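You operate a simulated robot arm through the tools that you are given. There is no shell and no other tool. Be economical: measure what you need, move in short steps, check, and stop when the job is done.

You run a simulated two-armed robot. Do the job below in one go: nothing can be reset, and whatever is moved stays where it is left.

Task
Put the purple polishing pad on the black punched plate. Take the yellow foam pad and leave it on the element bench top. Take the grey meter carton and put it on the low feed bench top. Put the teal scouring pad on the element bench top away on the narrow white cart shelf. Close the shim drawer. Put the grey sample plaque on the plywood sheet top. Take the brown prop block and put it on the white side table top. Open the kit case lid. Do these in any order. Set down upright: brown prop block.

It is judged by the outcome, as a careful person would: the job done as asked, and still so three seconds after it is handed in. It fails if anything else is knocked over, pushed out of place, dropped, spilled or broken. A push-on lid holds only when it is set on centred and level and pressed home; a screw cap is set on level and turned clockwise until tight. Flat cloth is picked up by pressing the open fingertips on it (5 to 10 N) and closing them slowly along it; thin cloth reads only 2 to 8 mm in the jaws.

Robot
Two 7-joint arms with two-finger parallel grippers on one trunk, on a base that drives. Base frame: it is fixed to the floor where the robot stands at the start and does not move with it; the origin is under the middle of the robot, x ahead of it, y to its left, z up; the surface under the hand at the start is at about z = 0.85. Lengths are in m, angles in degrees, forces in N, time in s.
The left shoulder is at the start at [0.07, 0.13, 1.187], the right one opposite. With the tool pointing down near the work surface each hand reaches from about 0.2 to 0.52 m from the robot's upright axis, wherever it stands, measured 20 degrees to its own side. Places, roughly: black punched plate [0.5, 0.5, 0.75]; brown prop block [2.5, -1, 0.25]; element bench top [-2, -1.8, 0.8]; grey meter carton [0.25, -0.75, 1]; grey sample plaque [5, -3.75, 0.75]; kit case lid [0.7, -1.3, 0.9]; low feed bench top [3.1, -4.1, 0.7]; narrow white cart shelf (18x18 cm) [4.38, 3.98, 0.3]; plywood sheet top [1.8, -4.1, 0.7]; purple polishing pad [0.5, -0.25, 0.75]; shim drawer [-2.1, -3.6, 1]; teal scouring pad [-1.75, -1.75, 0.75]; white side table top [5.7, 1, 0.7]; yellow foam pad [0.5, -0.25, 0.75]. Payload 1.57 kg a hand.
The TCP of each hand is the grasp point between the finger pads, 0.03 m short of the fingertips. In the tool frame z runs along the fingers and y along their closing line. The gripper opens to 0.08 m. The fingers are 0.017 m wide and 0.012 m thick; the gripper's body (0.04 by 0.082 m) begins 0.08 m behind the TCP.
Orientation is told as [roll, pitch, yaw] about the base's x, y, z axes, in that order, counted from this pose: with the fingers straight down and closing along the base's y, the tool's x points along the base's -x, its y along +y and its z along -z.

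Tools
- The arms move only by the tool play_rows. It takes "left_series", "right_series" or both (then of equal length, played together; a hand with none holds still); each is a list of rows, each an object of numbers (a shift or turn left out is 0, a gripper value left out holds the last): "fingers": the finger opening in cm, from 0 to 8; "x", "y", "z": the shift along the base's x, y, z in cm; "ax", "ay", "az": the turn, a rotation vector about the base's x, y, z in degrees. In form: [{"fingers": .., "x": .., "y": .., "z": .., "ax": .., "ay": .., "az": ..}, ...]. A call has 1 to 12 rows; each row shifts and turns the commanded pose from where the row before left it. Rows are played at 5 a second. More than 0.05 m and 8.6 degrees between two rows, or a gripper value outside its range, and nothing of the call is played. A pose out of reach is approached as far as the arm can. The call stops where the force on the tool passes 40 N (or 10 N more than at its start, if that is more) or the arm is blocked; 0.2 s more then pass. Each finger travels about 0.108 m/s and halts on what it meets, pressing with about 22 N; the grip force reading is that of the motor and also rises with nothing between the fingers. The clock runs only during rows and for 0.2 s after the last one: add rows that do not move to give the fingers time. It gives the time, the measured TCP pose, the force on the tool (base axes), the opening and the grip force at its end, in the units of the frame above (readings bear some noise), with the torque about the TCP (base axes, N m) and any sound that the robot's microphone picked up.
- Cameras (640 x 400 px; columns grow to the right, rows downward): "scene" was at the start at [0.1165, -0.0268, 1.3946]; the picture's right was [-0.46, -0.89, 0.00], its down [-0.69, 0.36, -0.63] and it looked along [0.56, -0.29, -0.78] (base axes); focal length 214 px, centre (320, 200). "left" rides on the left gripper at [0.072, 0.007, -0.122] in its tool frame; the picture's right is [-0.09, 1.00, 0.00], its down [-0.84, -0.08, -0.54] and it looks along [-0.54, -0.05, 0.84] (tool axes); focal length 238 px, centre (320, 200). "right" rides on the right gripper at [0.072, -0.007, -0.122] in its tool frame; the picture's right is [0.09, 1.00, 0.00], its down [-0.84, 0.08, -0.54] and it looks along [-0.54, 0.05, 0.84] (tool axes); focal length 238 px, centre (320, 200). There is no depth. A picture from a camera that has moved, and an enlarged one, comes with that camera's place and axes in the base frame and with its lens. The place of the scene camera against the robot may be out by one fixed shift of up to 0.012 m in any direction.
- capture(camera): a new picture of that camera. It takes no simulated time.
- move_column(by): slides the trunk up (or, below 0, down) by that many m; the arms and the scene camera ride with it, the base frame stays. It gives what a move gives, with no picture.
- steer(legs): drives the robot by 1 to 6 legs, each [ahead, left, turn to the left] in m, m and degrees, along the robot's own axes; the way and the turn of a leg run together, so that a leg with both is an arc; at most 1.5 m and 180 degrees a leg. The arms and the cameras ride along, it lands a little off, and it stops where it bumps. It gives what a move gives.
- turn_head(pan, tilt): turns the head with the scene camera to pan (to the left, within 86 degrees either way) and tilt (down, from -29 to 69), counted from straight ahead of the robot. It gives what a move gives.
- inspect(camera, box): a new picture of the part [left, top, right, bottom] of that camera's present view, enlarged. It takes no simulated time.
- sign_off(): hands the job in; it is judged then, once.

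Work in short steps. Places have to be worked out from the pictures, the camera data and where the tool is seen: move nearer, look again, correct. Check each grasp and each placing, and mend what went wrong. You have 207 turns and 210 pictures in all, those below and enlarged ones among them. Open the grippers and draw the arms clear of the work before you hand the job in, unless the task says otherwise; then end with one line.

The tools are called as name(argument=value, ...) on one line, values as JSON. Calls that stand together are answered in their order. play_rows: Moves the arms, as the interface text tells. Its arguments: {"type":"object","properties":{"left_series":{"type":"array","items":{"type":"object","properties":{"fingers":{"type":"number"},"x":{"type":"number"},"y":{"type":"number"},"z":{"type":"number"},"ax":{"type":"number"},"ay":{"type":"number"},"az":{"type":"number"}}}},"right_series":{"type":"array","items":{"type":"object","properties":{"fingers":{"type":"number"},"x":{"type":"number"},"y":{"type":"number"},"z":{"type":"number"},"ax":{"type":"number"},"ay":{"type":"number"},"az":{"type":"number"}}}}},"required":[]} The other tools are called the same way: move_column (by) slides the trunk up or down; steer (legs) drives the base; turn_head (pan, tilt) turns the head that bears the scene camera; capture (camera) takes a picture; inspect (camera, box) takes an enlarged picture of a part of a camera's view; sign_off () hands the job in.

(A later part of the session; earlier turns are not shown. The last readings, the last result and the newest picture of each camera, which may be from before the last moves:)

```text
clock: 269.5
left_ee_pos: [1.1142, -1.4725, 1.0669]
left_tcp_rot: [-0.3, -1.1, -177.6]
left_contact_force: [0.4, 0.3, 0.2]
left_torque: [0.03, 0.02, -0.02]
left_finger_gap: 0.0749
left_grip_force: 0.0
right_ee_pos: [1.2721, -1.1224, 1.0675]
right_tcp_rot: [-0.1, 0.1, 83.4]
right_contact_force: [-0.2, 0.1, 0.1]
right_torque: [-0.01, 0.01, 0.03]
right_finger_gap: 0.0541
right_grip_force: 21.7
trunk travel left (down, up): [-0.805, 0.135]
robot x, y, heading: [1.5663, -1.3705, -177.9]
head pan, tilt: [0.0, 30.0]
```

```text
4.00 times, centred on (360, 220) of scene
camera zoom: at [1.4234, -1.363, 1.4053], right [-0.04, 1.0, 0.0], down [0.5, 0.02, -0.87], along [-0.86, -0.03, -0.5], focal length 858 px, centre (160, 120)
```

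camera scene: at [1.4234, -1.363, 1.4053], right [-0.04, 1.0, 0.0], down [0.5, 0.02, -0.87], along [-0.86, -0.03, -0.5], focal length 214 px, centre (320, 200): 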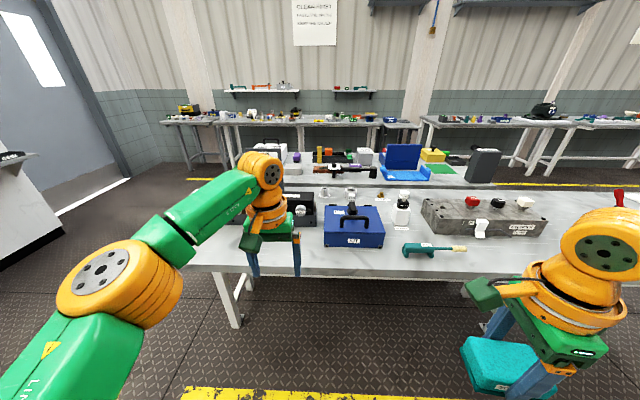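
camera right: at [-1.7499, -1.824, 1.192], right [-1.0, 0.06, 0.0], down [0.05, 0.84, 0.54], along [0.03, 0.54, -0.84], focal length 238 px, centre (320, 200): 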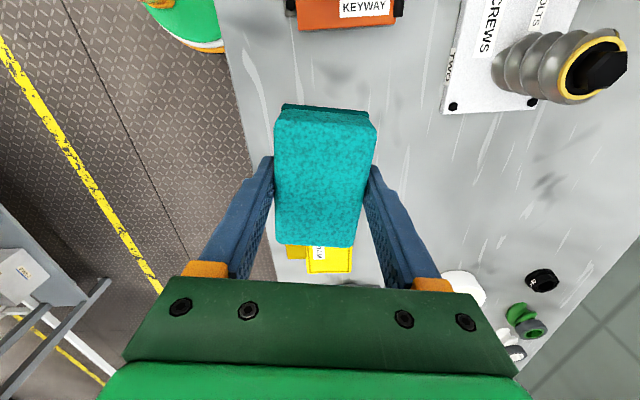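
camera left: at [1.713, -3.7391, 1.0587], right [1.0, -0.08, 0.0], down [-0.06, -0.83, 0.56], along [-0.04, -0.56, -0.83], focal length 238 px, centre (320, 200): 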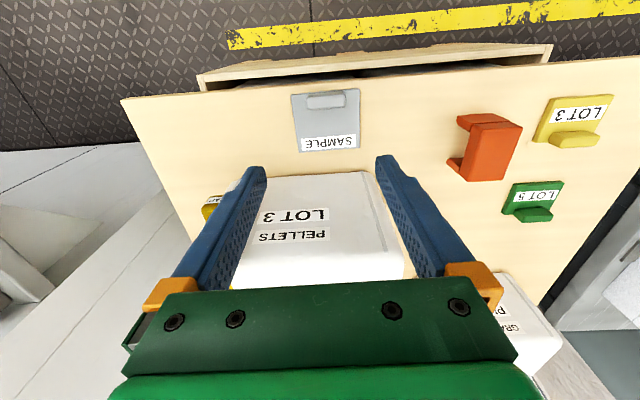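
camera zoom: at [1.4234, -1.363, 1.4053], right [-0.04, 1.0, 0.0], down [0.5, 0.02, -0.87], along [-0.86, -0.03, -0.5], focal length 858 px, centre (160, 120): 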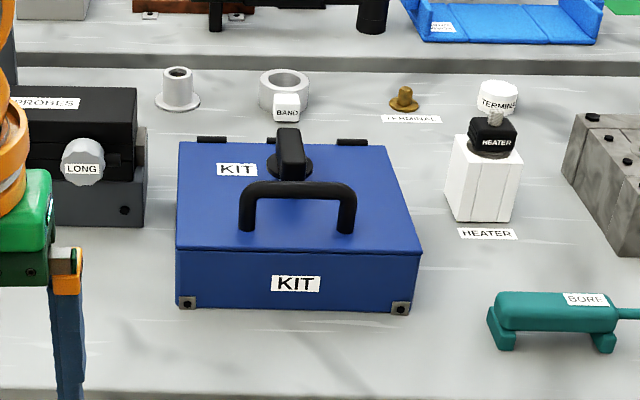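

The KIT case: hinges on the far (−x) side, front at x≈0.815, lid top z≈0.915, arch handle bar at about [0.78,-1.26,0.955]; a black knob stands behind it. I move closer to see whether that knob is part of the lid.

steer(legs=[[0.28, -0.12, -2]])

turn_head(pan=5, tilt=45)

capture(camera="left")

capture(camera="scene")

```text
clock: 271.6
left_ee_pos: [0.8258, -1.343, 1.0676]
left_tcp_rot: [-0.3, -1.2, -179.6]
left_contact_force: [0.5, 0.7, 1.0]
left_torque: [-0.02, 0.0, 0.01]
left_finger_gap: 0.0751
left_grip_force: 0.0
right_ee_pos: [0.9958, -0.9971, 1.0683]
right_tcp_rot: [0.0, 0.2, 81.3]
right_contact_force: [-0.1, -0.6, -0.4]
right_torque: [-0.01, 0.0, -0.01]
right_finger_gap: 0.0541
right_grip_force: 22.3
trunk travel left (down, up): [-0.805, 0.135]
robot x, y, heading: [1.2779, -1.2525, -179.9]
head pan, tilt: [0.0, 30.0]
```

```text
clock: 272.3
left_ee_pos: [0.8232, -1.3408, 1.0681]
left_tcp_rot: [-0.3, -1.2, -179.5]
left_contact_force: [0.3, -0.1, 0.2]
left_torque: [0.06, 0.02, 0.0]
left_finger_gap: 0.0748
left_grip_force: 0.0
right_ee_pos: [0.9954, -0.9966, 1.0691]
right_tcp_rot: [-0.1, 0.1, 81.3]
right_contact_force: [0.2, 0.2, -0.5]
right_torque: [0.0, -0.03, -0.04]
right_finger_gap: 0.0543
right_grip_force: 21.8
trunk travel left (down, up): [-0.805, 0.135]
robot x, y, heading: [1.2785, -1.2501, -179.9]
head pan, tilt: [5.0, 45.0]
```

```text
102 pictures are left
camera left: at [0.8985, -1.3479, 1.1878], right [-0.09, -1.0, 0.0], down [-0.83, 0.07, 0.56], along [-0.56, 0.05, -0.83], focal length 238 px, centre (320, 200)
```

left: 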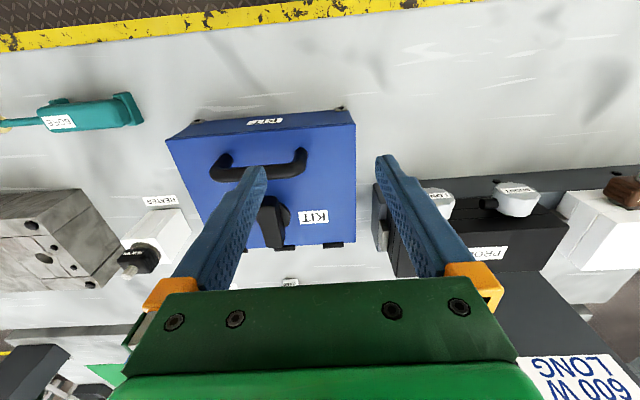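

```text
101 pictures are left
camera scene: at [1.1462, -1.2493, 1.3828], right [-0.09, 1.0, 0.0], down [0.7, 0.06, -0.71], along [-0.7, -0.06, -0.71], focal length 214 px, centre (320, 200)
```

scene: 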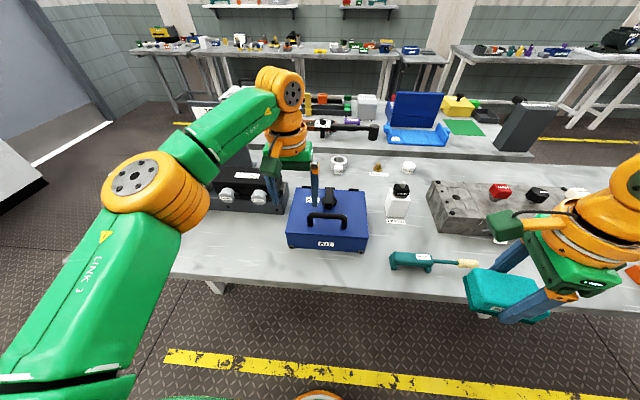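

inspect(camera="scene", box=[270, 165, 390, 260])

inspect(camera="left", box=[150, 95, 370, 260])

```text
4.21 times, centred on (330, 212) of scene
camera zoom: at [1.1462, -1.2493, 1.3828], right [-0.09, 1.0, 0.0], down [0.7, 0.06, -0.71], along [-0.7, -0.06, -0.71], focal length 903 px, centre (278, 147)
```

zoom: 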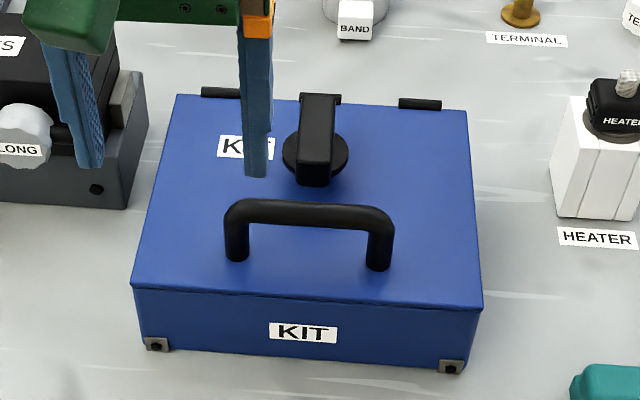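

```text
2.42 times, centred on (260, 178) of left
camera zoom: at [0.8985, -1.3479, 1.1878], right [-0.09, -1.0, 0.0], down [-0.83, 0.07, 0.56], along [-0.56, 0.05, -0.83], focal length 578 px, centre (466, 254)
```

zoom: 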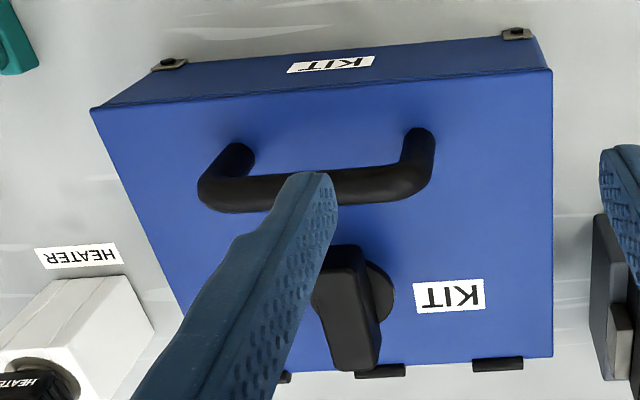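

The knob is a rotary handle mounted on the lid. I place the robot close at x≈1.10 turned 20° right (for the longest left reach), then turn the left hand so it closes across the bar (along x).

steer(legs=[[0.17, 0.01, 0], [0, 0, -20]])

play_rows(left_series=[{"az": 8.5, "z": 1}, {"az": 8.5}, {"az": 8.5}, {"az": 8.5}, {"az": 8.5}, {"az": 8.5}, {"az": 8.5}, {"az": 8.5}, {"az": 8.5}, {"az": 8.5}, {"az": 8.5}, {"az": 8.5}])

capture(camera="left")

```text
clock: 274.9
left_ee_pos: [0.6552, -1.1907, 1.0688]
left_tcp_rot: [-0.3, -1.1, 160.4]
left_contact_force: [-0.2, 0.4, 0.5]
left_torque: [0.01, 0.02, -0.02]
left_finger_gap: 0.0751
left_grip_force: 0.0
right_ee_pos: [0.9329, -0.9254, 1.069]
right_tcp_rot: [-0.1, 0.1, 61.3]
right_contact_force: [0.6, -1.0, 0.0]
right_torque: [0.02, 0.01, 0.01]
right_finger_gap: 0.0541
right_grip_force: 22.1
trunk travel left (down, up): [-0.805, 0.135]
robot x, y, heading: [1.1088, -1.2611, 159.8]
head pan, tilt: [5.0, 45.0]
```

```text
clock: 277.4
left_ee_pos: [0.6561, -1.1901, 1.0761]
left_tcp_rot: [-0.3, -1.1, -97.5]
left_contact_force: [-0.2, 0.4, -0.2]
left_torque: [0.02, -0.01, -0.01]
left_finger_gap: 0.0749
left_grip_force: 0.0
right_ee_pos: [0.9328, -0.9248, 1.0684]
right_tcp_rot: [-0.2, 0.1, 61.2]
right_contact_force: [-0.3, -0.2, -0.1]
right_torque: [0.02, -0.03, 0.01]
right_finger_gap: 0.054
right_grip_force: 21.7
trunk travel left (down, up): [-0.805, 0.135]
robot x, y, heading: [1.1109, -1.2597, 160.0]
head pan, tilt: [5.0, 45.0]
```

```text
98 pictures are left
camera left: at [0.6719, -1.1178, 1.1972], right [0.98, -0.22, 0.0], down [-0.18, -0.81, 0.56], along [-0.13, -0.54, -0.83], focal length 238 px, centre (320, 200)
```

left: 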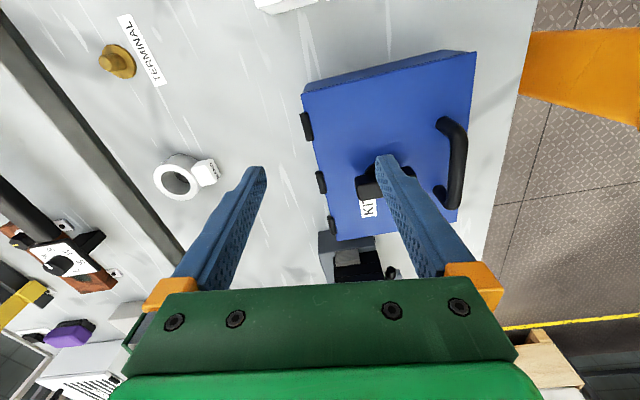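

The yaw works with reach to spare. Triangulated: bar centre ≈[0.789,-1.255,0.967], hinge line x≈0.635. I move above the bar.

play_rows(left_series=[{"x": 3.3, "y": -1.6, "az": 3.5}, {"x": 3.3, "y": -1.6, "az": 4}, {"x": 3.3, "y": -1.6}, {"x": 3.4, "y": -1.7}])

capture(camera="left")

capture(camera="scene")

```text
clock: 278.4
left_ee_pos: [0.7893, -1.2537, 1.0746]
left_tcp_rot: [-0.4, -1.0, -90.0]
left_contact_force: [0.8, -0.7, -0.7]
left_torque: [-0.03, -0.01, 0.01]
left_finger_gap: 0.0748
left_grip_force: 0.1
right_ee_pos: [0.9342, -0.9264, 1.0682]
right_tcp_rot: [-0.1, 0.1, 61.3]
right_contact_force: [0.0, 0.4, -0.9]
right_torque: [-0.02, 0.0, 0.05]
right_finger_gap: 0.0541
right_grip_force: 22.1
trunk travel left (down, up): [-0.805, 0.135]
robot x, y, heading: [1.1142, -1.264, 160.2]
head pan, tilt: [5.0, 45.0]
```

```text
97 pictures are left
camera left: at [0.7974, -1.1802, 1.1962], right [1.0, -0.09, 0.0], down [-0.07, -0.83, 0.56], along [-0.06, -0.55, -0.83], focal length 238 px, centre (320, 200)
```

left: 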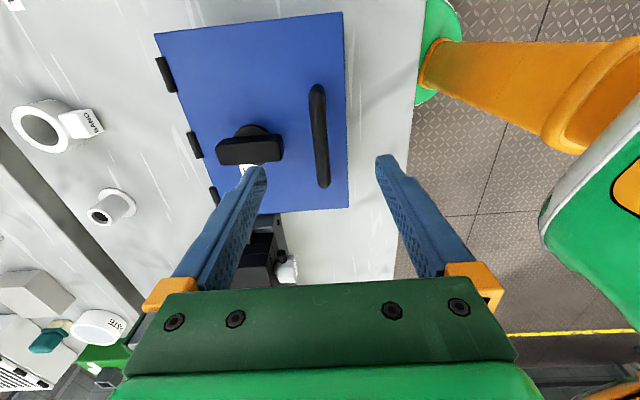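

```text
96 pictures are left
camera scene: at [0.9876, -1.2153, 1.3829], right [0.26, 0.97, 0.0], down [0.68, -0.18, -0.71], along [-0.68, 0.18, -0.71], focal length 214 px, centre (320, 200)
```

scene: 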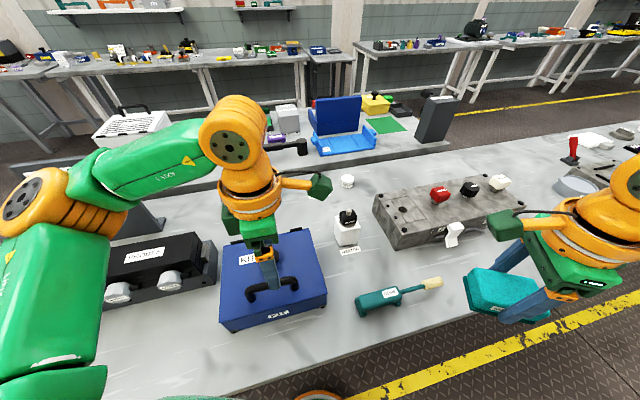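

The bar is directly between the fingers' line. I lower to z 0.977 and close on it.

play_rows(left_series=[{"z": -4}, {"z": -3}, {"z": -2}, {"z": -0.7}, {"fingers": 4}, {"fingers": 1.5}, {"fingers": 0.5}, {"fingers": 0.5}])

capture(camera="left")

```text
clock: 279.3
left_ee_pos: [0.7877, -1.2564, 0.9976]
left_tcp_rot: [-1.1, -0.8, -89.8]
left_contact_force: [3.6, -3.0, 13.8]
left_torque: [-0.14, 0.43, 0.2]
left_finger_gap: 0.073
left_grip_force: 0.1
right_ee_pos: [0.9364, -0.9258, 1.0685]
right_tcp_rot: [0.2, 0.2, 61.3]
right_contact_force: [0.5, 0.2, -1.1]
right_torque: [-0.05, 0.0, -0.03]
right_finger_gap: 0.0543
right_grip_force: 21.7
trunk travel left (down, up): [-0.805, 0.135]
robot x, y, heading: [1.1125, -1.2629, 160.3]
head pan, tilt: [5.0, 45.0]
stopped in row 4 (left hand): the force on the tool passed its limit at 72 N (the readings are from after the stop); the commanded pose is now the measured one
```

```text
95 pictures are left
camera left: at [0.7972, -1.1829, 1.1179], right [1.0, -0.09, -0.02], down [-0.06, -0.83, 0.55], along [-0.07, -0.55, -0.83], focal length 238 px, centre (320, 200)
```

left: 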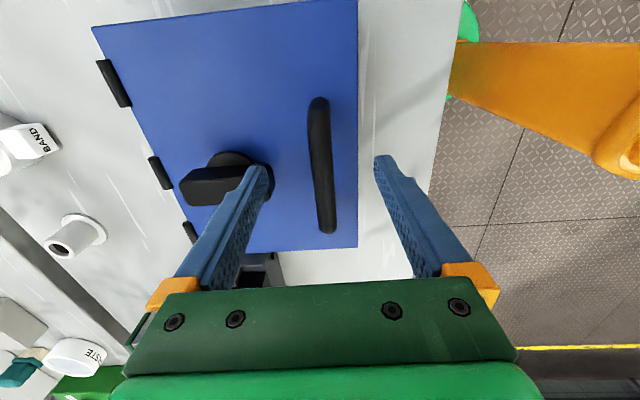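

The −x finger met the knob. I rise, narrow the opening to 4 cm, and come down again.

play_rows(left_series=[{"z": 2}, {"z": 3, "fingers": 4}, {"fingers": 4, "x": 0.4}, {"z": -3}, {"z": -2}, {"z": -1.5}, {"z": -0.7}])

capture(camera="left")

```text
clock: 280.9
left_ee_pos: [0.7889, -1.2532, 0.9711]
left_tcp_rot: [-1.0, -0.8, -89.9]
left_contact_force: [0.4, 0.0, -0.3]
left_torque: [0.01, 0.02, 0.01]
left_finger_gap: 0.0399
left_grip_force: 0.1
right_ee_pos: [0.932, -0.924, 1.0679]
right_tcp_rot: [0.0, 0.1, 61.2]
right_contact_force: [0.4, 0.0, 0.0]
right_torque: [0.02, 0.05, 0.0]
right_finger_gap: 0.054
right_grip_force: 22.4
trunk travel left (down, up): [-0.805, 0.135]
robot x, y, heading: [1.1145, -1.2616, 160.2]
head pan, tilt: [5.0, 45.0]
```

```text
94 pictures are left
camera left: at [0.7978, -1.1814, 1.093], right [1.0, -0.09, -0.02], down [-0.07, -0.83, 0.55], along [-0.06, -0.55, -0.83], focal length 238 px, centre (320, 200)
```

left: 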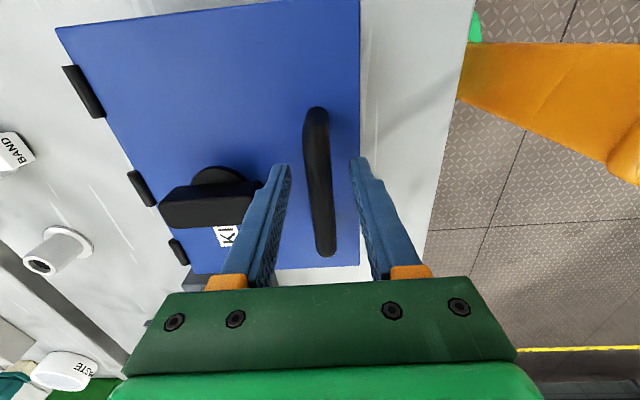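

The bar is between the fingers. Close.

play_rows(left_series=[{"fingers": 2.5}, {"fingers": 1}, {"fingers": 0.5}, {"fingers": 0.5}])

play_rows(left_series=[{"z": 1}, {"z": 1.5, "x": -0.2}])

capture(camera="scene")

```text
clock: 281.9
left_ee_pos: [0.7888, -1.254, 0.9721]
left_tcp_rot: [-1.0, -0.9, -90.0]
left_contact_force: [-0.6, -0.1, -0.6]
left_torque: [0.0, 0.0, -0.03]
left_finger_gap: 0.0156
left_grip_force: 31.5
right_ee_pos: [0.9331, -0.9258, 1.0676]
right_tcp_rot: [-0.1, 0.1, 61.3]
right_contact_force: [-0.6, -1.4, -0.3]
right_torque: [0.0, 0.01, 0.01]
right_finger_gap: 0.0542
right_grip_force: 21.8
trunk travel left (down, up): [-0.805, 0.135]
robot x, y, heading: [1.115, -1.2624, 160.2]
head pan, tilt: [5.0, 45.0]
```

```text
clock: 282.5
left_ee_pos: [0.7895, -1.2546, 1.0002]
left_tcp_rot: [-1.2, -0.8, -89.9]
left_contact_force: [4.1, 1.0, 4.1]
left_torque: [0.0, -0.12, -0.01]
left_finger_gap: 0.0133
left_grip_force: 9.5
right_ee_pos: [0.9362, -0.9255, 1.07]
right_tcp_rot: [0.0, 0.2, 61.3]
right_contact_force: [0.3, 0.7, -1.2]
right_torque: [-0.02, 0.0, -0.04]
right_finger_gap: 0.0541
right_grip_force: 21.9
trunk travel left (down, up): [-0.805, 0.135]
robot x, y, heading: [1.1143, -1.261, 160.1]
head pan, tilt: [5.0, 45.0]
```

```text
93 pictures are left
camera scene: at [0.9901, -1.2142, 1.3834], right [0.26, 0.97, 0.0], down [0.68, -0.18, -0.71], along [-0.69, 0.18, -0.71], focal length 214 px, centre (320, 200)
```

scene: 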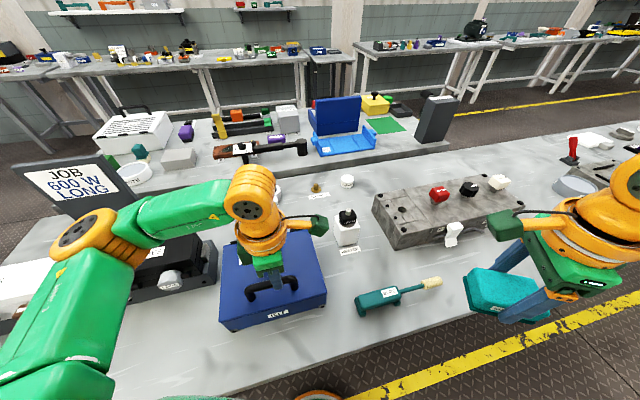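

Gap changed slightly; I check whether the lid moved.

inspect(camera="scene", box=[200, 220, 340, 340])

capture(camera="left")

```text
3.33 times, centred on (270, 280) of scene
camera zoom: at [0.9901, -1.2142, 1.3834], right [0.26, 0.97, 0.0], down [0.68, -0.18, -0.71], along [-0.69, 0.18, -0.71], focal length 715 px, centre (487, -67)
```

zoom: 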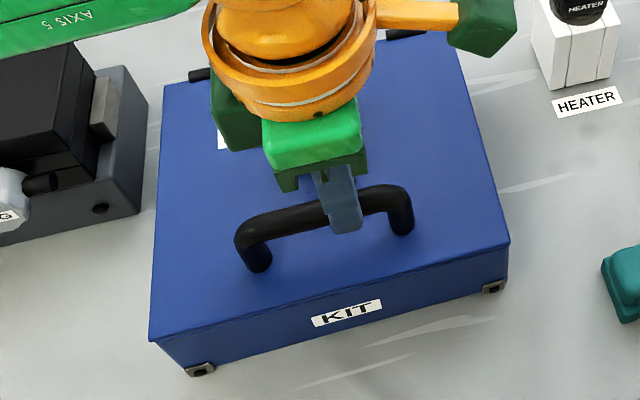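

```text
91 pictures are left
camera left: at [0.7989, -1.1816, 1.1213], right [1.0, -0.09, -0.02], down [-0.06, -0.83, 0.55], along [-0.07, -0.55, -0.83], focal length 238 px, centre (320, 200)
```

left: 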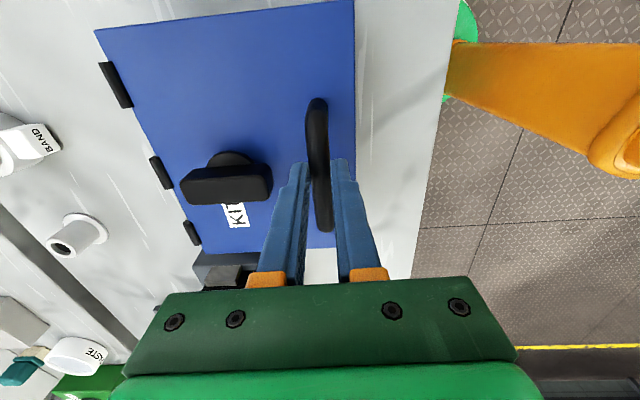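

The lid held fast and the fingers slid off the bar: it's latched, so the rotary knob must be turned first. The lever is centred at about [0.711,-1.263], lying along x, top z≈0.96. I rise and re-orient to close along y over it.

play_rows(left_series=[{"fingers": 4, "z": 2}, {"z": 4}, {"z": 3, "az": -8.5}, {"az": -8.5, "x": -2}, {"az": -8.5, "x": -2}, {"az": -8.5, "x": -2}, {"az": -8.5, "x": -1.8}, {"az": -8.5}, {"az": -8.5}, {"az": -8.5}, {"az": -8.5}, {"az": -8.5, "y": -0.9}])

play_rows(left_series=[{"az": -5, "fingers": 6}, {"ax": 0}])

capture(camera="left")

```text
clock: 285.1
left_ee_pos: [0.7097, -1.2647, 1.0888]
left_tcp_rot: [-1.0, -0.8, -175.1]
left_contact_force: [-0.7, -0.2, 0.7]
left_torque: [-0.02, -0.01, 0.02]
left_finger_gap: 0.0398
left_grip_force: 0.0
right_ee_pos: [0.9325, -0.9251, 1.0673]
right_tcp_rot: [-0.1, 0.1, 61.3]
right_contact_force: [-0.5, 0.3, -0.5]
right_torque: [-0.01, 0.0, -0.02]
right_finger_gap: 0.0539
right_grip_force: 21.7
trunk travel left (down, up): [-0.805, 0.135]
robot x, y, heading: [1.1144, -1.2606, 160.1]
head pan, tilt: [5.0, 45.0]
```

```text
clock: 285.7
left_ee_pos: [0.7087, -1.2654, 1.089]
left_tcp_rot: [-1.0, -0.8, -180.0]
left_contact_force: [0.5, 0.5, 0.6]
left_torque: [0.01, 0.0, 0.0]
left_finger_gap: 0.06
left_grip_force: 0.0
right_ee_pos: [0.9322, -0.9257, 1.0681]
right_tcp_rot: [-0.1, 0.1, 61.4]
right_contact_force: [-0.6, -0.6, -2.0]
right_torque: [-0.01, 0.01, -0.01]
right_finger_gap: 0.0541
right_grip_force: 21.7
trunk travel left (down, up): [-0.805, 0.135]
robot x, y, heading: [1.1122, -1.2593, 160.0]
head pan, tilt: [5.0, 45.0]
```

```text
90 pictures are left
camera left: at [0.7826, -1.2735, 1.2097], right [-0.09, -1.0, -0.02], down [-0.83, 0.07, 0.55], along [-0.55, 0.06, -0.83], focal length 238 px, centre (320, 200)
```

left: 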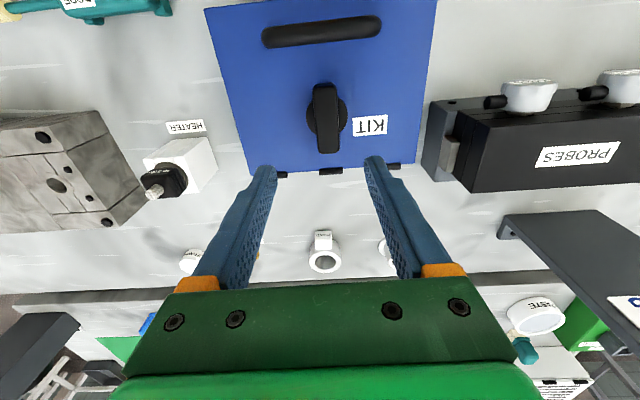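

Knob axis at ≈[0.713,-1.270]. I centre on it and descend with fingers straddling the lever.

play_rows(left_series=[{"x": 0.4, "y": -0.5}, {"z": -4}, {"z": -4}, {"z": -3}, {"z": -1.5}])

capture(camera="left")

```text
clock: 286.9
left_ee_pos: [0.7117, -1.2689, 0.9631]
left_tcp_rot: [-1.0, -0.8, -179.9]
left_contact_force: [0.1, 1.0, -0.6]
left_torque: [0.02, 0.0, -0.03]
left_finger_gap: 0.06
left_grip_force: 0.0
right_ee_pos: [0.9336, -0.9254, 1.0683]
right_tcp_rot: [-0.1, 0.2, 61.5]
right_contact_force: [1.1, 0.1, -0.6]
right_torque: [-0.01, -0.03, 0.04]
right_finger_gap: 0.054
right_grip_force: 21.2
trunk travel left (down, up): [-0.805, 0.135]
robot x, y, heading: [1.108, -1.26, 160.1]
head pan, tilt: [5.0, 45.0]
```

```text
89 pictures are left
camera left: at [0.7856, -1.2785, 1.0843], right [-0.09, -1.0, -0.02], down [-0.83, 0.07, 0.55], along [-0.55, 0.06, -0.83], focal length 238 px, centre (320, 200)
```

left: 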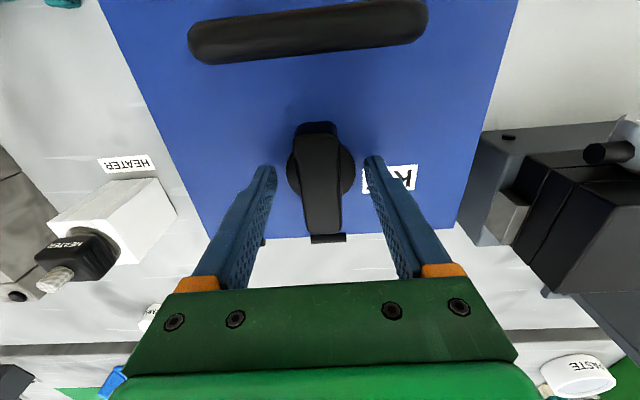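

Straddled. Close and try turning counter-clockwise first, watching the torque.

play_rows(left_series=[{"z": -0.5, "fingers": 3}, {"fingers": 1.5}, {"fingers": 0.5}, {"fingers": 0.5}])

play_rows(left_series=[{"az": 6}, {"az": 6}, {}])

capture(camera="left")

```text
clock: 287.9
left_ee_pos: [0.7126, -1.2705, 0.9586]
left_tcp_rot: [-1.0, -0.8, -180.0]
left_contact_force: [-1.7, -2.2, 3.8]
left_torque: [-1.02, 0.64, -0.21]
left_finger_gap: 0.0241
left_grip_force: 36.1
right_ee_pos: [0.9335, -0.9254, 1.0686]
right_tcp_rot: [-0.1, 0.2, 61.4]
right_contact_force: [0.1, 0.0, -0.5]
right_torque: [-0.02, -0.02, 0.01]
right_finger_gap: 0.0543
right_grip_force: 22.2
trunk travel left (down, up): [-0.805, 0.135]
robot x, y, heading: [1.1139, -1.2647, 160.1]
head pan, tilt: [5.0, 45.0]
```

```text
clock: 288.7
left_ee_pos: [0.7125, -1.2703, 0.958]
left_tcp_rot: [-1.1, -0.8, -167.9]
left_contact_force: [-1.2, -5.5, 2.8]
left_torque: [-0.87, 0.25, -1.11]
left_finger_gap: 0.0278
left_grip_force: 38.0
right_ee_pos: [0.9315, -0.926, 1.069]
right_tcp_rot: [-0.1, 0.0, 61.4]
right_contact_force: [0.6, -0.5, -1.0]
right_torque: [0.01, 0.0, 0.02]
right_finger_gap: 0.0541
right_grip_force: 21.8
trunk travel left (down, up): [-0.805, 0.135]
robot x, y, heading: [1.1124, -1.2616, 160.2]
head pan, tilt: [5.0, 45.0]
```

```text
88 pictures are left
camera left: at [0.7865, -1.2635, 1.0794], right [0.12, -0.99, -0.02], down [-0.83, -0.11, 0.55], along [-0.55, -0.05, -0.83], focal length 238 px, centre (320, 200)
```

left: 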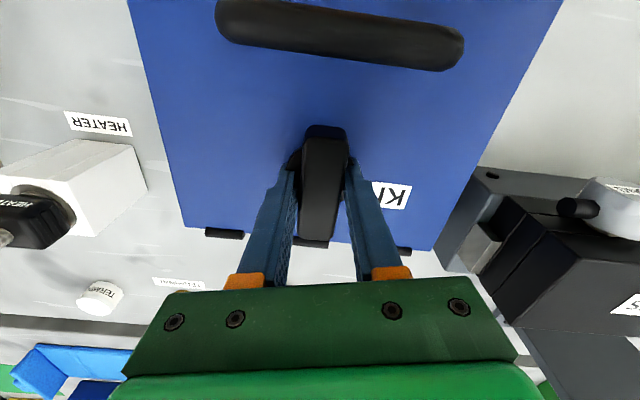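

The lever didn't turn counter-clockwise (it slipped, torque −1.1 N·m). I go back and try clockwise.

play_rows(left_series=[{"az": -6}, {"az": -6}, {"az": -6}, {"az": -6}, {}])

capture(camera="left")

```text
clock: 289.9
left_ee_pos: [0.7122, -1.27, 0.9588]
left_tcp_rot: [-0.9, -0.9, 167.9]
left_contact_force: [-2.0, -2.8, 7.2]
left_torque: [-1.02, -0.57, -0.01]
left_finger_gap: 0.0242
left_grip_force: 36.2
right_ee_pos: [0.9341, -0.9269, 1.0688]
right_tcp_rot: [-0.1, 0.1, 61.3]
right_contact_force: [0.0, -0.1, -0.5]
right_torque: [-0.04, 0.02, 0.02]
right_finger_gap: 0.0542
right_grip_force: 21.7
trunk travel left (down, up): [-0.805, 0.135]
robot x, y, heading: [1.1165, -1.2583, 159.9]
head pan, tilt: [5.0, 45.0]
```

```text
87 pictures are left
camera left: at [0.7836, -1.2941, 1.0792], right [-0.3, -0.95, -0.02], down [-0.8, 0.24, 0.56], along [-0.53, 0.18, -0.83], focal length 238 px, centre (320, 200)
```

left: 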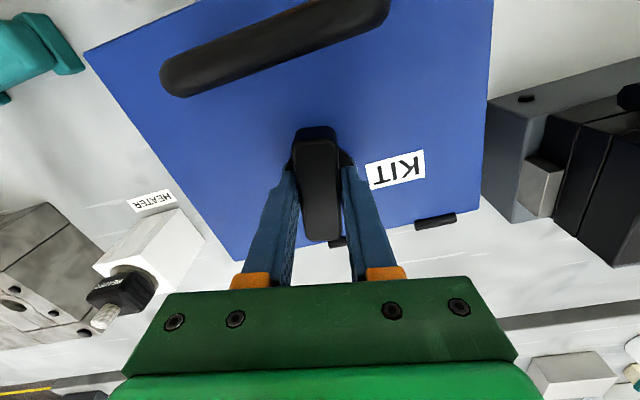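

It turns clockwise freely. I continue turning toward 90°.

play_rows(left_series=[{"az": -7}, {"az": -7}, {"az": -7}, {"az": -7}, {"az": -7}, {}])

capture(camera="left")

```text
clock: 291.3
left_ee_pos: [0.7135, -1.2695, 0.9586]
left_tcp_rot: [-1.1, -0.9, 133.0]
left_contact_force: [-1.4, -4.6, 9.8]
left_torque: [-0.59, 0.8, 0.02]
left_finger_gap: 0.0241
left_grip_force: 36.3
right_ee_pos: [0.9341, -0.9271, 1.0699]
right_tcp_rot: [-0.1, 0.1, 61.4]
right_contact_force: [0.4, 0.2, -0.7]
right_torque: [0.05, 0.0, -0.01]
right_finger_gap: 0.054
right_grip_force: 22.5
trunk travel left (down, up): [-0.805, 0.135]
robot x, y, heading: [1.1132, -1.2625, 160.1]
head pan, tilt: [5.0, 45.0]
```

```text
86 pictures are left
camera left: at [0.7576, -1.3296, 1.0791], right [-0.79, -0.61, -0.02], down [-0.51, 0.65, 0.56], along [-0.33, 0.45, -0.83], focal length 238 px, centre (320, 200)
```

left: 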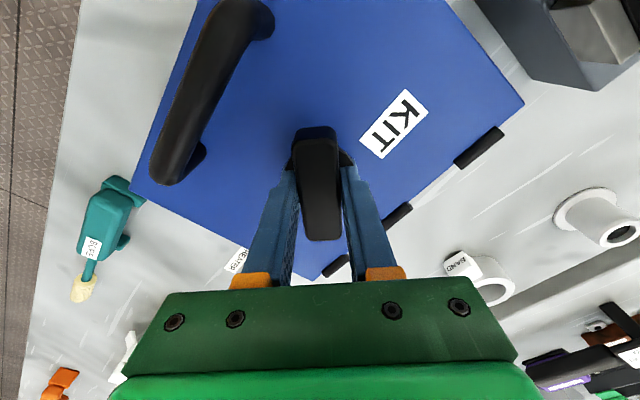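

Turning along at 47°; continue to about 90°.

play_rows(left_series=[{"az": -7}, {"az": -7}, {"az": -7}, {"az": -7}, {"az": -7}, {"az": -7}, {}])

capture(camera="left")

```text
clock: 292.9
left_ee_pos: [0.7133, -1.2697, 0.9587]
left_tcp_rot: [-0.8, -0.9, 112.1]
left_contact_force: [-0.1, 0.0, 3.6]
left_torque: [-0.61, 0.36, 0.0]
left_finger_gap: 0.024
left_grip_force: 35.3
left hand out of reach, approached as far as the arm can: row 4, 5, 6
right_ee_pos: [0.9345, -0.9244, 1.0686]
right_tcp_rot: [-0.1, 0.3, 61.3]
right_contact_force: [-0.5, -0.2, -1.1]
right_torque: [0.02, 0.02, -0.04]
right_finger_gap: 0.0542
right_grip_force: 21.9
trunk travel left (down, up): [-0.805, 0.135]
robot x, y, heading: [1.113, -1.2597, 160.1]
head pan, tilt: [5.0, 45.0]
```

```text
85 pictures are left
camera left: at [0.7332, -1.3409, 1.0798], right [-0.96, -0.29, -0.01], down [-0.25, 0.79, 0.55], along [-0.15, 0.53, -0.83], focal length 238 px, centre (320, 200)
```

left: 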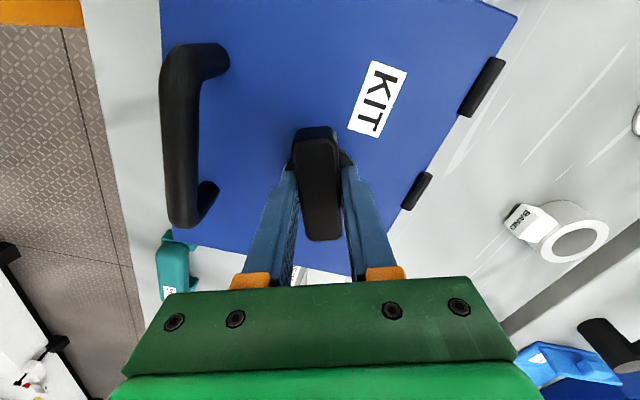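

The wrist is at its limit at 68° of turn. I release, rise, spin the hand to the opposite grip (yaw ≈ −68), and finish the turn from there.

play_rows(left_series=[{"fingers": 6}, {"fingers": 6}, {"z": 4}, {"z": 4}, {"z": 3, "az": 8.5}, {"az": 8.5}, {"az": 8.5}, {"az": 8.5}, {"az": 8.5}, {"az": 8.5}, {"az": 8.5}, {"az": 8.5}])

play_rows(left_series=[{"az": 8.5}, {"az": 8.5}, {"az": 8.5}, {"az": 8.5}, {"az": 8.5}, {"az": 8.5}, {"az": 8.5}, {"az": 8.5}, {"az": 8.5}, {"az": 8.5}, {"az": 8.5}, {"az": 8.5}])

capture(camera="left")

```text
clock: 295.5
left_ee_pos: [0.7135, -1.2692, 1.0682]
left_tcp_rot: [-1.1, -0.8, -179.7]
left_contact_force: [-0.1, 0.5, 0.8]
left_torque: [-0.01, 0.01, -0.02]
left_finger_gap: 0.0598
left_grip_force: 0.1
right_ee_pos: [0.9341, -0.9251, 1.0675]
right_tcp_rot: [-0.1, 0.1, 61.3]
right_contact_force: [-0.3, 0.0, -0.2]
right_torque: [0.0, 0.0, 0.02]
right_finger_gap: 0.054
right_grip_force: 22.0
trunk travel left (down, up): [-0.805, 0.135]
robot x, y, heading: [1.1128, -1.2591, 160.1]
head pan, tilt: [5.0, 45.0]
```

```text
clock: 298.1
left_ee_pos: [0.7144, -1.2703, 1.0694]
left_tcp_rot: [-0.9, -0.8, -77.7]
left_contact_force: [-0.3, -1.2, -0.4]
left_torque: [0.03, 0.0, -0.02]
left_finger_gap: 0.0602
left_grip_force: 0.0
right_ee_pos: [0.9327, -0.9258, 1.067]
right_tcp_rot: [-0.1, 0.2, 61.4]
right_contact_force: [0.1, 0.2, -0.5]
right_torque: [0.01, -0.01, 0.01]
right_finger_gap: 0.0537
right_grip_force: 21.8
trunk travel left (down, up): [-0.805, 0.135]
robot x, y, heading: [1.1176, -1.2619, 160.3]
head pan, tilt: [5.0, 45.0]
```

```text
84 pictures are left
camera left: at [0.706, -1.1964, 1.1895], right [0.99, 0.12, -0.02], down [0.11, -0.82, 0.55], along [0.05, -0.55, -0.83], focal length 238 px, centre (320, 200)
```

left: 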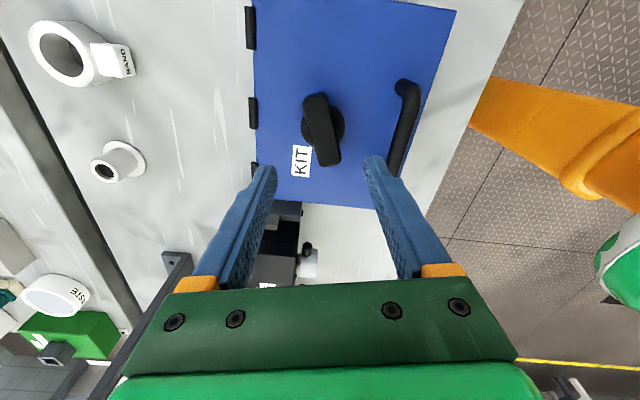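

The lever shows about 68° of turn. I align to −68°, descend, grip and turn clockwise further.

play_rows(left_series=[{"az": 8, "fingers": 5}, {"az": 1.7}, {"z": -4}, {"z": -4}, {"z": -3}])

capture(camera="left")

```text
clock: 299.3
left_ee_pos: [0.7126, -1.2693, 0.9573]
left_tcp_rot: [-1.0, -0.8, -68.1]
left_contact_force: [0.5, 0.3, -0.7]
left_torque: [0.0, 0.05, -0.02]
left_finger_gap: 0.0498
left_grip_force: 0.1
right_ee_pos: [0.9331, -0.9265, 1.0689]
right_tcp_rot: [-0.1, 0.2, 61.4]
right_contact_force: [0.7, 0.1, -0.1]
right_torque: [0.04, -0.02, 0.0]
right_finger_gap: 0.0537
right_grip_force: 22.1
trunk travel left (down, up): [-0.805, 0.135]
robot x, y, heading: [1.1131, -1.2608, 160.1]
head pan, tilt: [5.0, 45.0]
```

```text
83 pictures are left
camera left: at [0.6935, -1.198, 1.0789], right [0.96, 0.28, -0.02], down [0.24, -0.8, 0.55], along [0.14, -0.54, -0.83], focal length 238 px, centre (320, 200)
```

left: 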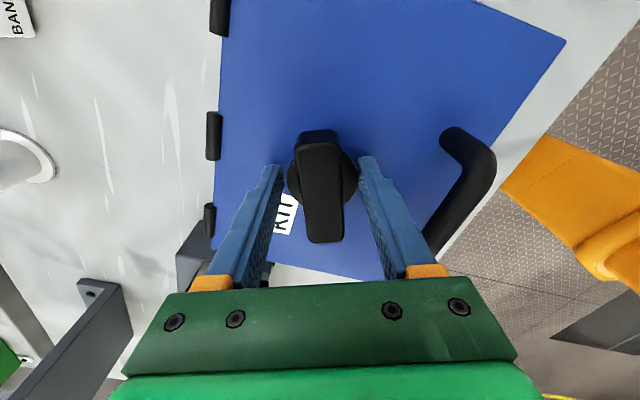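

Well seated. Close and turn clockwise to yaw about −92.

play_rows(left_series=[{"fingers": 2.5}, {"fingers": 0.5}, {"fingers": 0.5}, {"az": -6}, {"az": -6}, {"az": -6}, {"az": -5}, {}])

capture(camera="left")

```text
clock: 301.1
left_ee_pos: [0.7143, -1.2683, 0.9595]
left_tcp_rot: [-1.0, -0.9, -91.3]
left_contact_force: [7.8, 3.2, -12.2]
left_torque: [0.05, -0.98, 0.81]
left_finger_gap: 0.0244
left_grip_force: 35.9
right_ee_pos: [0.9341, -0.9244, 1.0688]
right_tcp_rot: [-0.1, 0.3, 61.5]
right_contact_force: [0.9, 0.4, -1.0]
right_torque: [0.02, 0.02, 0.01]
right_finger_gap: 0.0542
right_grip_force: 22.0
trunk travel left (down, up): [-0.805, 0.135]
robot x, y, heading: [1.1161, -1.2626, 160.3]
head pan, tilt: [5.0, 45.0]
```

```text
82 pictures are left
camera left: at [0.7241, -1.1955, 1.0799], right [0.99, -0.11, -0.02], down [-0.09, -0.83, 0.56], along [-0.08, -0.55, -0.83], focal length 238 px, centre (320, 200)
```

left: 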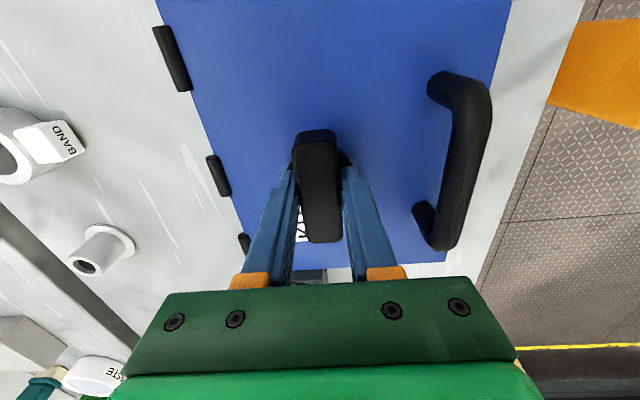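

At the stop (90°, torque building). Now release and go to the handle bar again.

play_rows(left_series=[{"fingers": 5}, {"fingers": 5}, {"z": 4}, {"z": 4}, {"x": 3.8, "y": 0.7, "fingers": 4}, {"x": 3.8, "y": 0.7, "az": 1.3}, {"z": -3}, {"z": -2.5}, {"z": -1.4}])

capture(camera="left")

```text
clock: 303.1
left_ee_pos: [0.7899, -1.2551, 0.9691]
left_tcp_rot: [-1.0, -0.8, -89.9]
left_contact_force: [-0.3, -0.8, 0.0]
left_torque: [-0.03, -0.02, -0.03]
left_finger_gap: 0.0402
left_grip_force: 0.1
right_ee_pos: [0.9334, -0.9251, 1.0677]
right_tcp_rot: [-0.2, 0.1, 61.5]
right_contact_force: [-0.6, 0.0, -0.6]
right_torque: [-0.01, -0.01, 0.01]
right_finger_gap: 0.0544
right_grip_force: 21.9
trunk travel left (down, up): [-0.805, 0.135]
robot x, y, heading: [1.1165, -1.2631, 160.1]
head pan, tilt: [5.0, 45.0]
```

```text
81 pictures are left
camera left: at [0.7983, -1.1811, 1.0894], right [1.0, -0.09, -0.02], down [-0.07, -0.83, 0.55], along [-0.06, -0.55, -0.83], focal length 238 px, centre (320, 200)
```

left: 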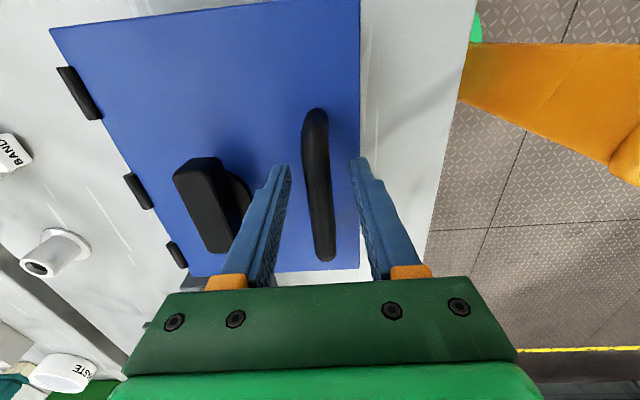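

Bar is between the fingers. I close and lift along the arc about the hinge, first 20°.

play_rows(left_series=[{"fingers": 2}, {"fingers": 0.5}, {"fingers": 0.5}, {"x": -0.6, "z": 1.3}, {"x": -0.65, "z": 1.27}, {"x": -0.8, "z": 1.15}, {"x": -0.85, "z": 1.15}])

capture(camera="scene")

```text
clock: 304.7
left_ee_pos: [0.7652, -1.2541, 1.0199]
left_tcp_rot: [-1.2, -0.8, -90.0]
left_contact_force: [11.5, -1.8, 5.7]
left_torque: [-0.01, -0.2, -0.03]
left_finger_gap: 0.0156
left_grip_force: 31.1
right_ee_pos: [0.9374, -0.9263, 1.0704]
right_tcp_rot: [0.2, 0.3, 61.3]
right_contact_force: [0.2, 0.0, -1.0]
right_torque: [-0.01, 0.01, 0.02]
right_finger_gap: 0.0541
right_grip_force: 22.3
trunk travel left (down, up): [-0.805, 0.135]
robot x, y, heading: [1.111, -1.2585, 160.1]
head pan, tilt: [5.0, 45.0]
```

```text
80 pictures are left
camera scene: at [0.9941, -1.2156, 1.3836], right [0.26, 0.97, 0.0], down [0.68, -0.18, -0.71], along [-0.69, 0.18, -0.7], focal length 214 px, centre (320, 200)
```

scene: 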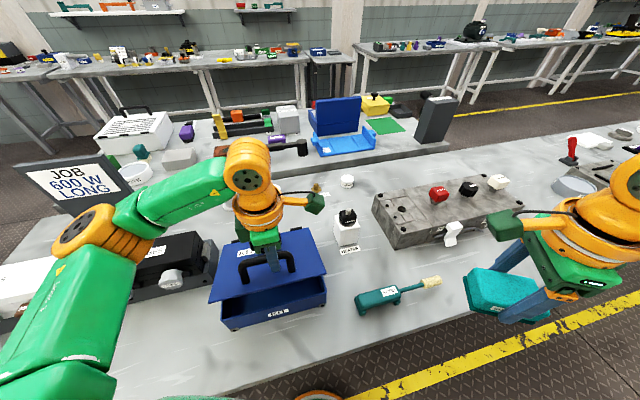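

The lid is opening and the bar rotates in the grip. Continue along the arc.

play_rows(left_series=[{"x": -0.7, "z": 1.1}, {"x": -0.9, "z": 1.0}, {"x": -1.1, "z": 0.9}, {"x": -1.2, "z": 0.8}, {"x": -1.25, "z": 0.65}])

capture(camera="scene")

```text
clock: 305.9
left_ee_pos: [0.71, -1.2539, 1.0632]
left_tcp_rot: [-1.3, -0.8, -89.9]
left_contact_force: [5.0, 1.4, 5.3]
left_torque: [0.16, -0.13, -0.04]
left_finger_gap: 0.0155
left_grip_force: 31.0
right_ee_pos: [0.9367, -0.9244, 1.0696]
right_tcp_rot: [0.0, 0.2, 61.3]
right_contact_force: [0.1, 0.0, -0.2]
right_torque: [0.03, -0.01, -0.01]
right_finger_gap: 0.0541
right_grip_force: 21.9
trunk travel left (down, up): [-0.805, 0.135]
robot x, y, heading: [1.1155, -1.2612, 160.1]
head pan, tilt: [5.0, 45.0]
```

```text
79 pictures are left
camera scene: at [0.9908, -1.2136, 1.3832], right [0.26, 0.97, 0.0], down [0.68, -0.18, -0.71], along [-0.69, 0.18, -0.7], focal length 214 px, centre (320, 200)
```

scene: 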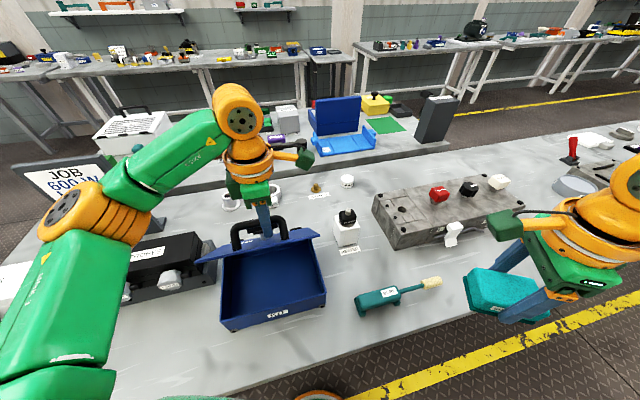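

Going well (~45°). Continue to about 75°.

play_rows(left_series=[{"x": -1.4, "z": 0.55}, {"x": -1.4, "z": 0.45}, {"x": -1.45, "z": 0.3}, {"x": -1.45, "z": 0.25}, {"x": -1.5, "z": 0.1}, {"x": -1.5, "z": 0}])

capture(camera="scene")

```text
clock: 307.3
left_ee_pos: [0.6201, -1.2547, 1.0771]
left_tcp_rot: [-1.1, -0.8, -90.0]
left_contact_force: [2.4, 0.1, -4.7]
left_torque: [0.12, -0.14, 0.06]
left_finger_gap: 0.0156
left_grip_force: 31.7
right_ee_pos: [0.9323, -0.9241, 1.0682]
right_tcp_rot: [-0.3, 0.2, 61.3]
right_contact_force: [0.3, -0.7, -0.2]
right_torque: [-0.01, -0.03, 0.02]
right_finger_gap: 0.0541
right_grip_force: 21.7
trunk travel left (down, up): [-0.805, 0.135]
robot x, y, heading: [1.1148, -1.261, 160.2]
head pan, tilt: [5.0, 45.0]
```

```text
78 pictures are left
camera scene: at [0.9854, -1.2139, 1.3825], right [0.26, 0.97, 0.0], down [0.68, -0.18, -0.71], along [-0.68, 0.18, -0.71], focal length 214 px, centre (320, 200)
```

scene: 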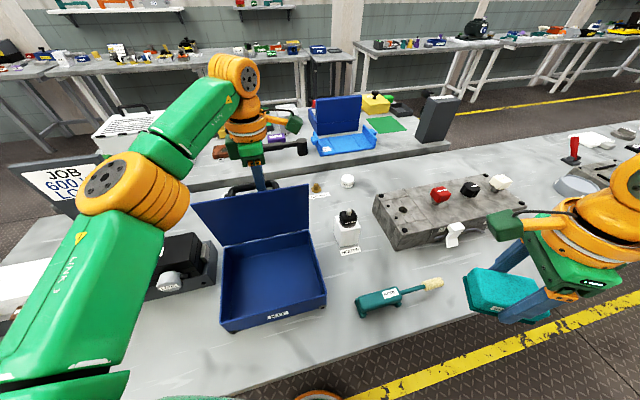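

About 75–80°. Continue past vertical.

play_rows(left_series=[{"x": -1.4, "z": -0.1}, {"x": -1.4, "z": -0.2}, {"x": -1.4, "z": -0.4}, {"x": -1.4, "z": -0.6}, {"x": -1.3, "z": -0.6}])

capture(camera="scene")

```text
clock: 308.5
left_ee_pos: [0.5975, -1.2647, 1.053]
left_tcp_rot: [-1.0, -1.0, -90.0]
left_contact_force: [-4.6, 7.4, 18.0]
left_torque: [0.13, -0.11, -0.06]
left_finger_gap: 0.0155
left_grip_force: 31.2
left hand out of reach, approached as far as the arm can: row 2, 3, 4, 5
right_ee_pos: [0.9358, -0.9223, 1.0677]
right_tcp_rot: [-0.1, 0.3, 61.4]
right_contact_force: [-0.7, -0.1, 0.0]
right_torque: [-0.04, 0.03, -0.04]
right_finger_gap: 0.0542
right_grip_force: 22.2
trunk travel left (down, up): [-0.805, 0.135]
robot x, y, heading: [1.1122, -1.2591, 160.0]
head pan, tilt: [5.0, 45.0]
```

```text
77 pictures are left
camera scene: at [0.9887, -1.2112, 1.383], right [0.26, 0.97, 0.0], down [0.68, -0.18, -0.71], along [-0.68, 0.18, -0.71], focal length 214 px, centre (320, 200)
```

scene: 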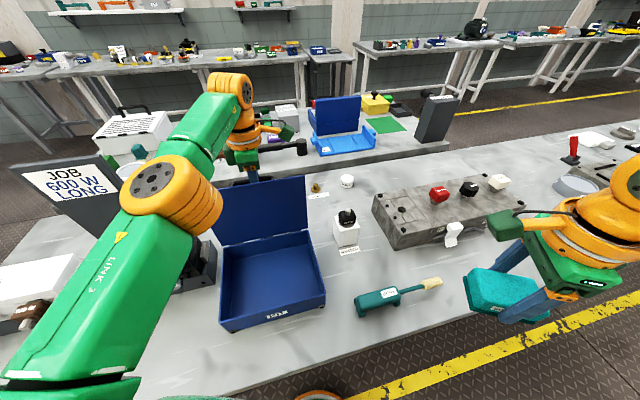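

The arm is at its limit with the lid near 85–90°. I correct the height and nudge the base 3 cm toward −x to carry the lid over.

play_rows(left_series=[{"z": 1, "y": 0.5}, {"z": 0.8, "y": 0.4}])

steer(legs=[[0.03, 0.011, 0]])

capture(camera="scene")

```text
clock: 309.1
left_ee_pos: [0.6017, -1.2651, 1.0694]
left_tcp_rot: [-1.0, -0.8, -89.8]
left_contact_force: [1.0, -2.2, -7.1]
left_torque: [0.01, 0.04, -0.1]
left_finger_gap: 0.0157
left_grip_force: 10.5
left hand out of reach, approached as far as the arm can: row 1
right_ee_pos: [0.9308, -0.9274, 1.0686]
right_tcp_rot: [-0.1, -0.1, 61.4]
right_contact_force: [-0.3, 0.6, -0.2]
right_torque: [0.03, 0.03, 0.0]
right_finger_gap: 0.0539
right_grip_force: 21.7
trunk travel left (down, up): [-0.805, 0.135]
robot x, y, heading: [1.1136, -1.2584, 160.3]
head pan, tilt: [5.0, 45.0]
```

```text
clock: 309.9
left_ee_pos: [0.5729, -1.2618, 1.073]
left_tcp_rot: [-1.3, -0.7, -89.9]
left_contact_force: [-2.5, -2.2, 8.6]
left_torque: [-0.08, 0.14, 0.0]
left_finger_gap: 0.0157
left_grip_force: 31.2
right_ee_pos: [0.9046, -0.926, 1.0692]
right_tcp_rot: [0.0, 0.2, 61.3]
right_contact_force: [0.0, 0.5, -1.1]
right_torque: [0.01, 0.04, -0.01]
right_finger_gap: 0.0541
right_grip_force: 22.1
trunk travel left (down, up): [-0.805, 0.135]
robot x, y, heading: [1.0837, -1.2631, 160.3]
head pan, tilt: [5.0, 45.0]
```

```text
76 pictures are left
camera scene: at [0.9586, -1.2149, 1.3835], right [0.26, 0.97, 0.0], down [0.68, -0.18, -0.71], along [-0.69, 0.18, -0.7], focal length 214 px, centre (320, 200)
```

scene: 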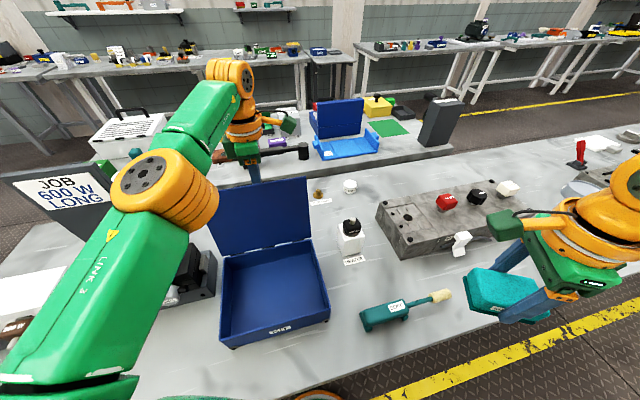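

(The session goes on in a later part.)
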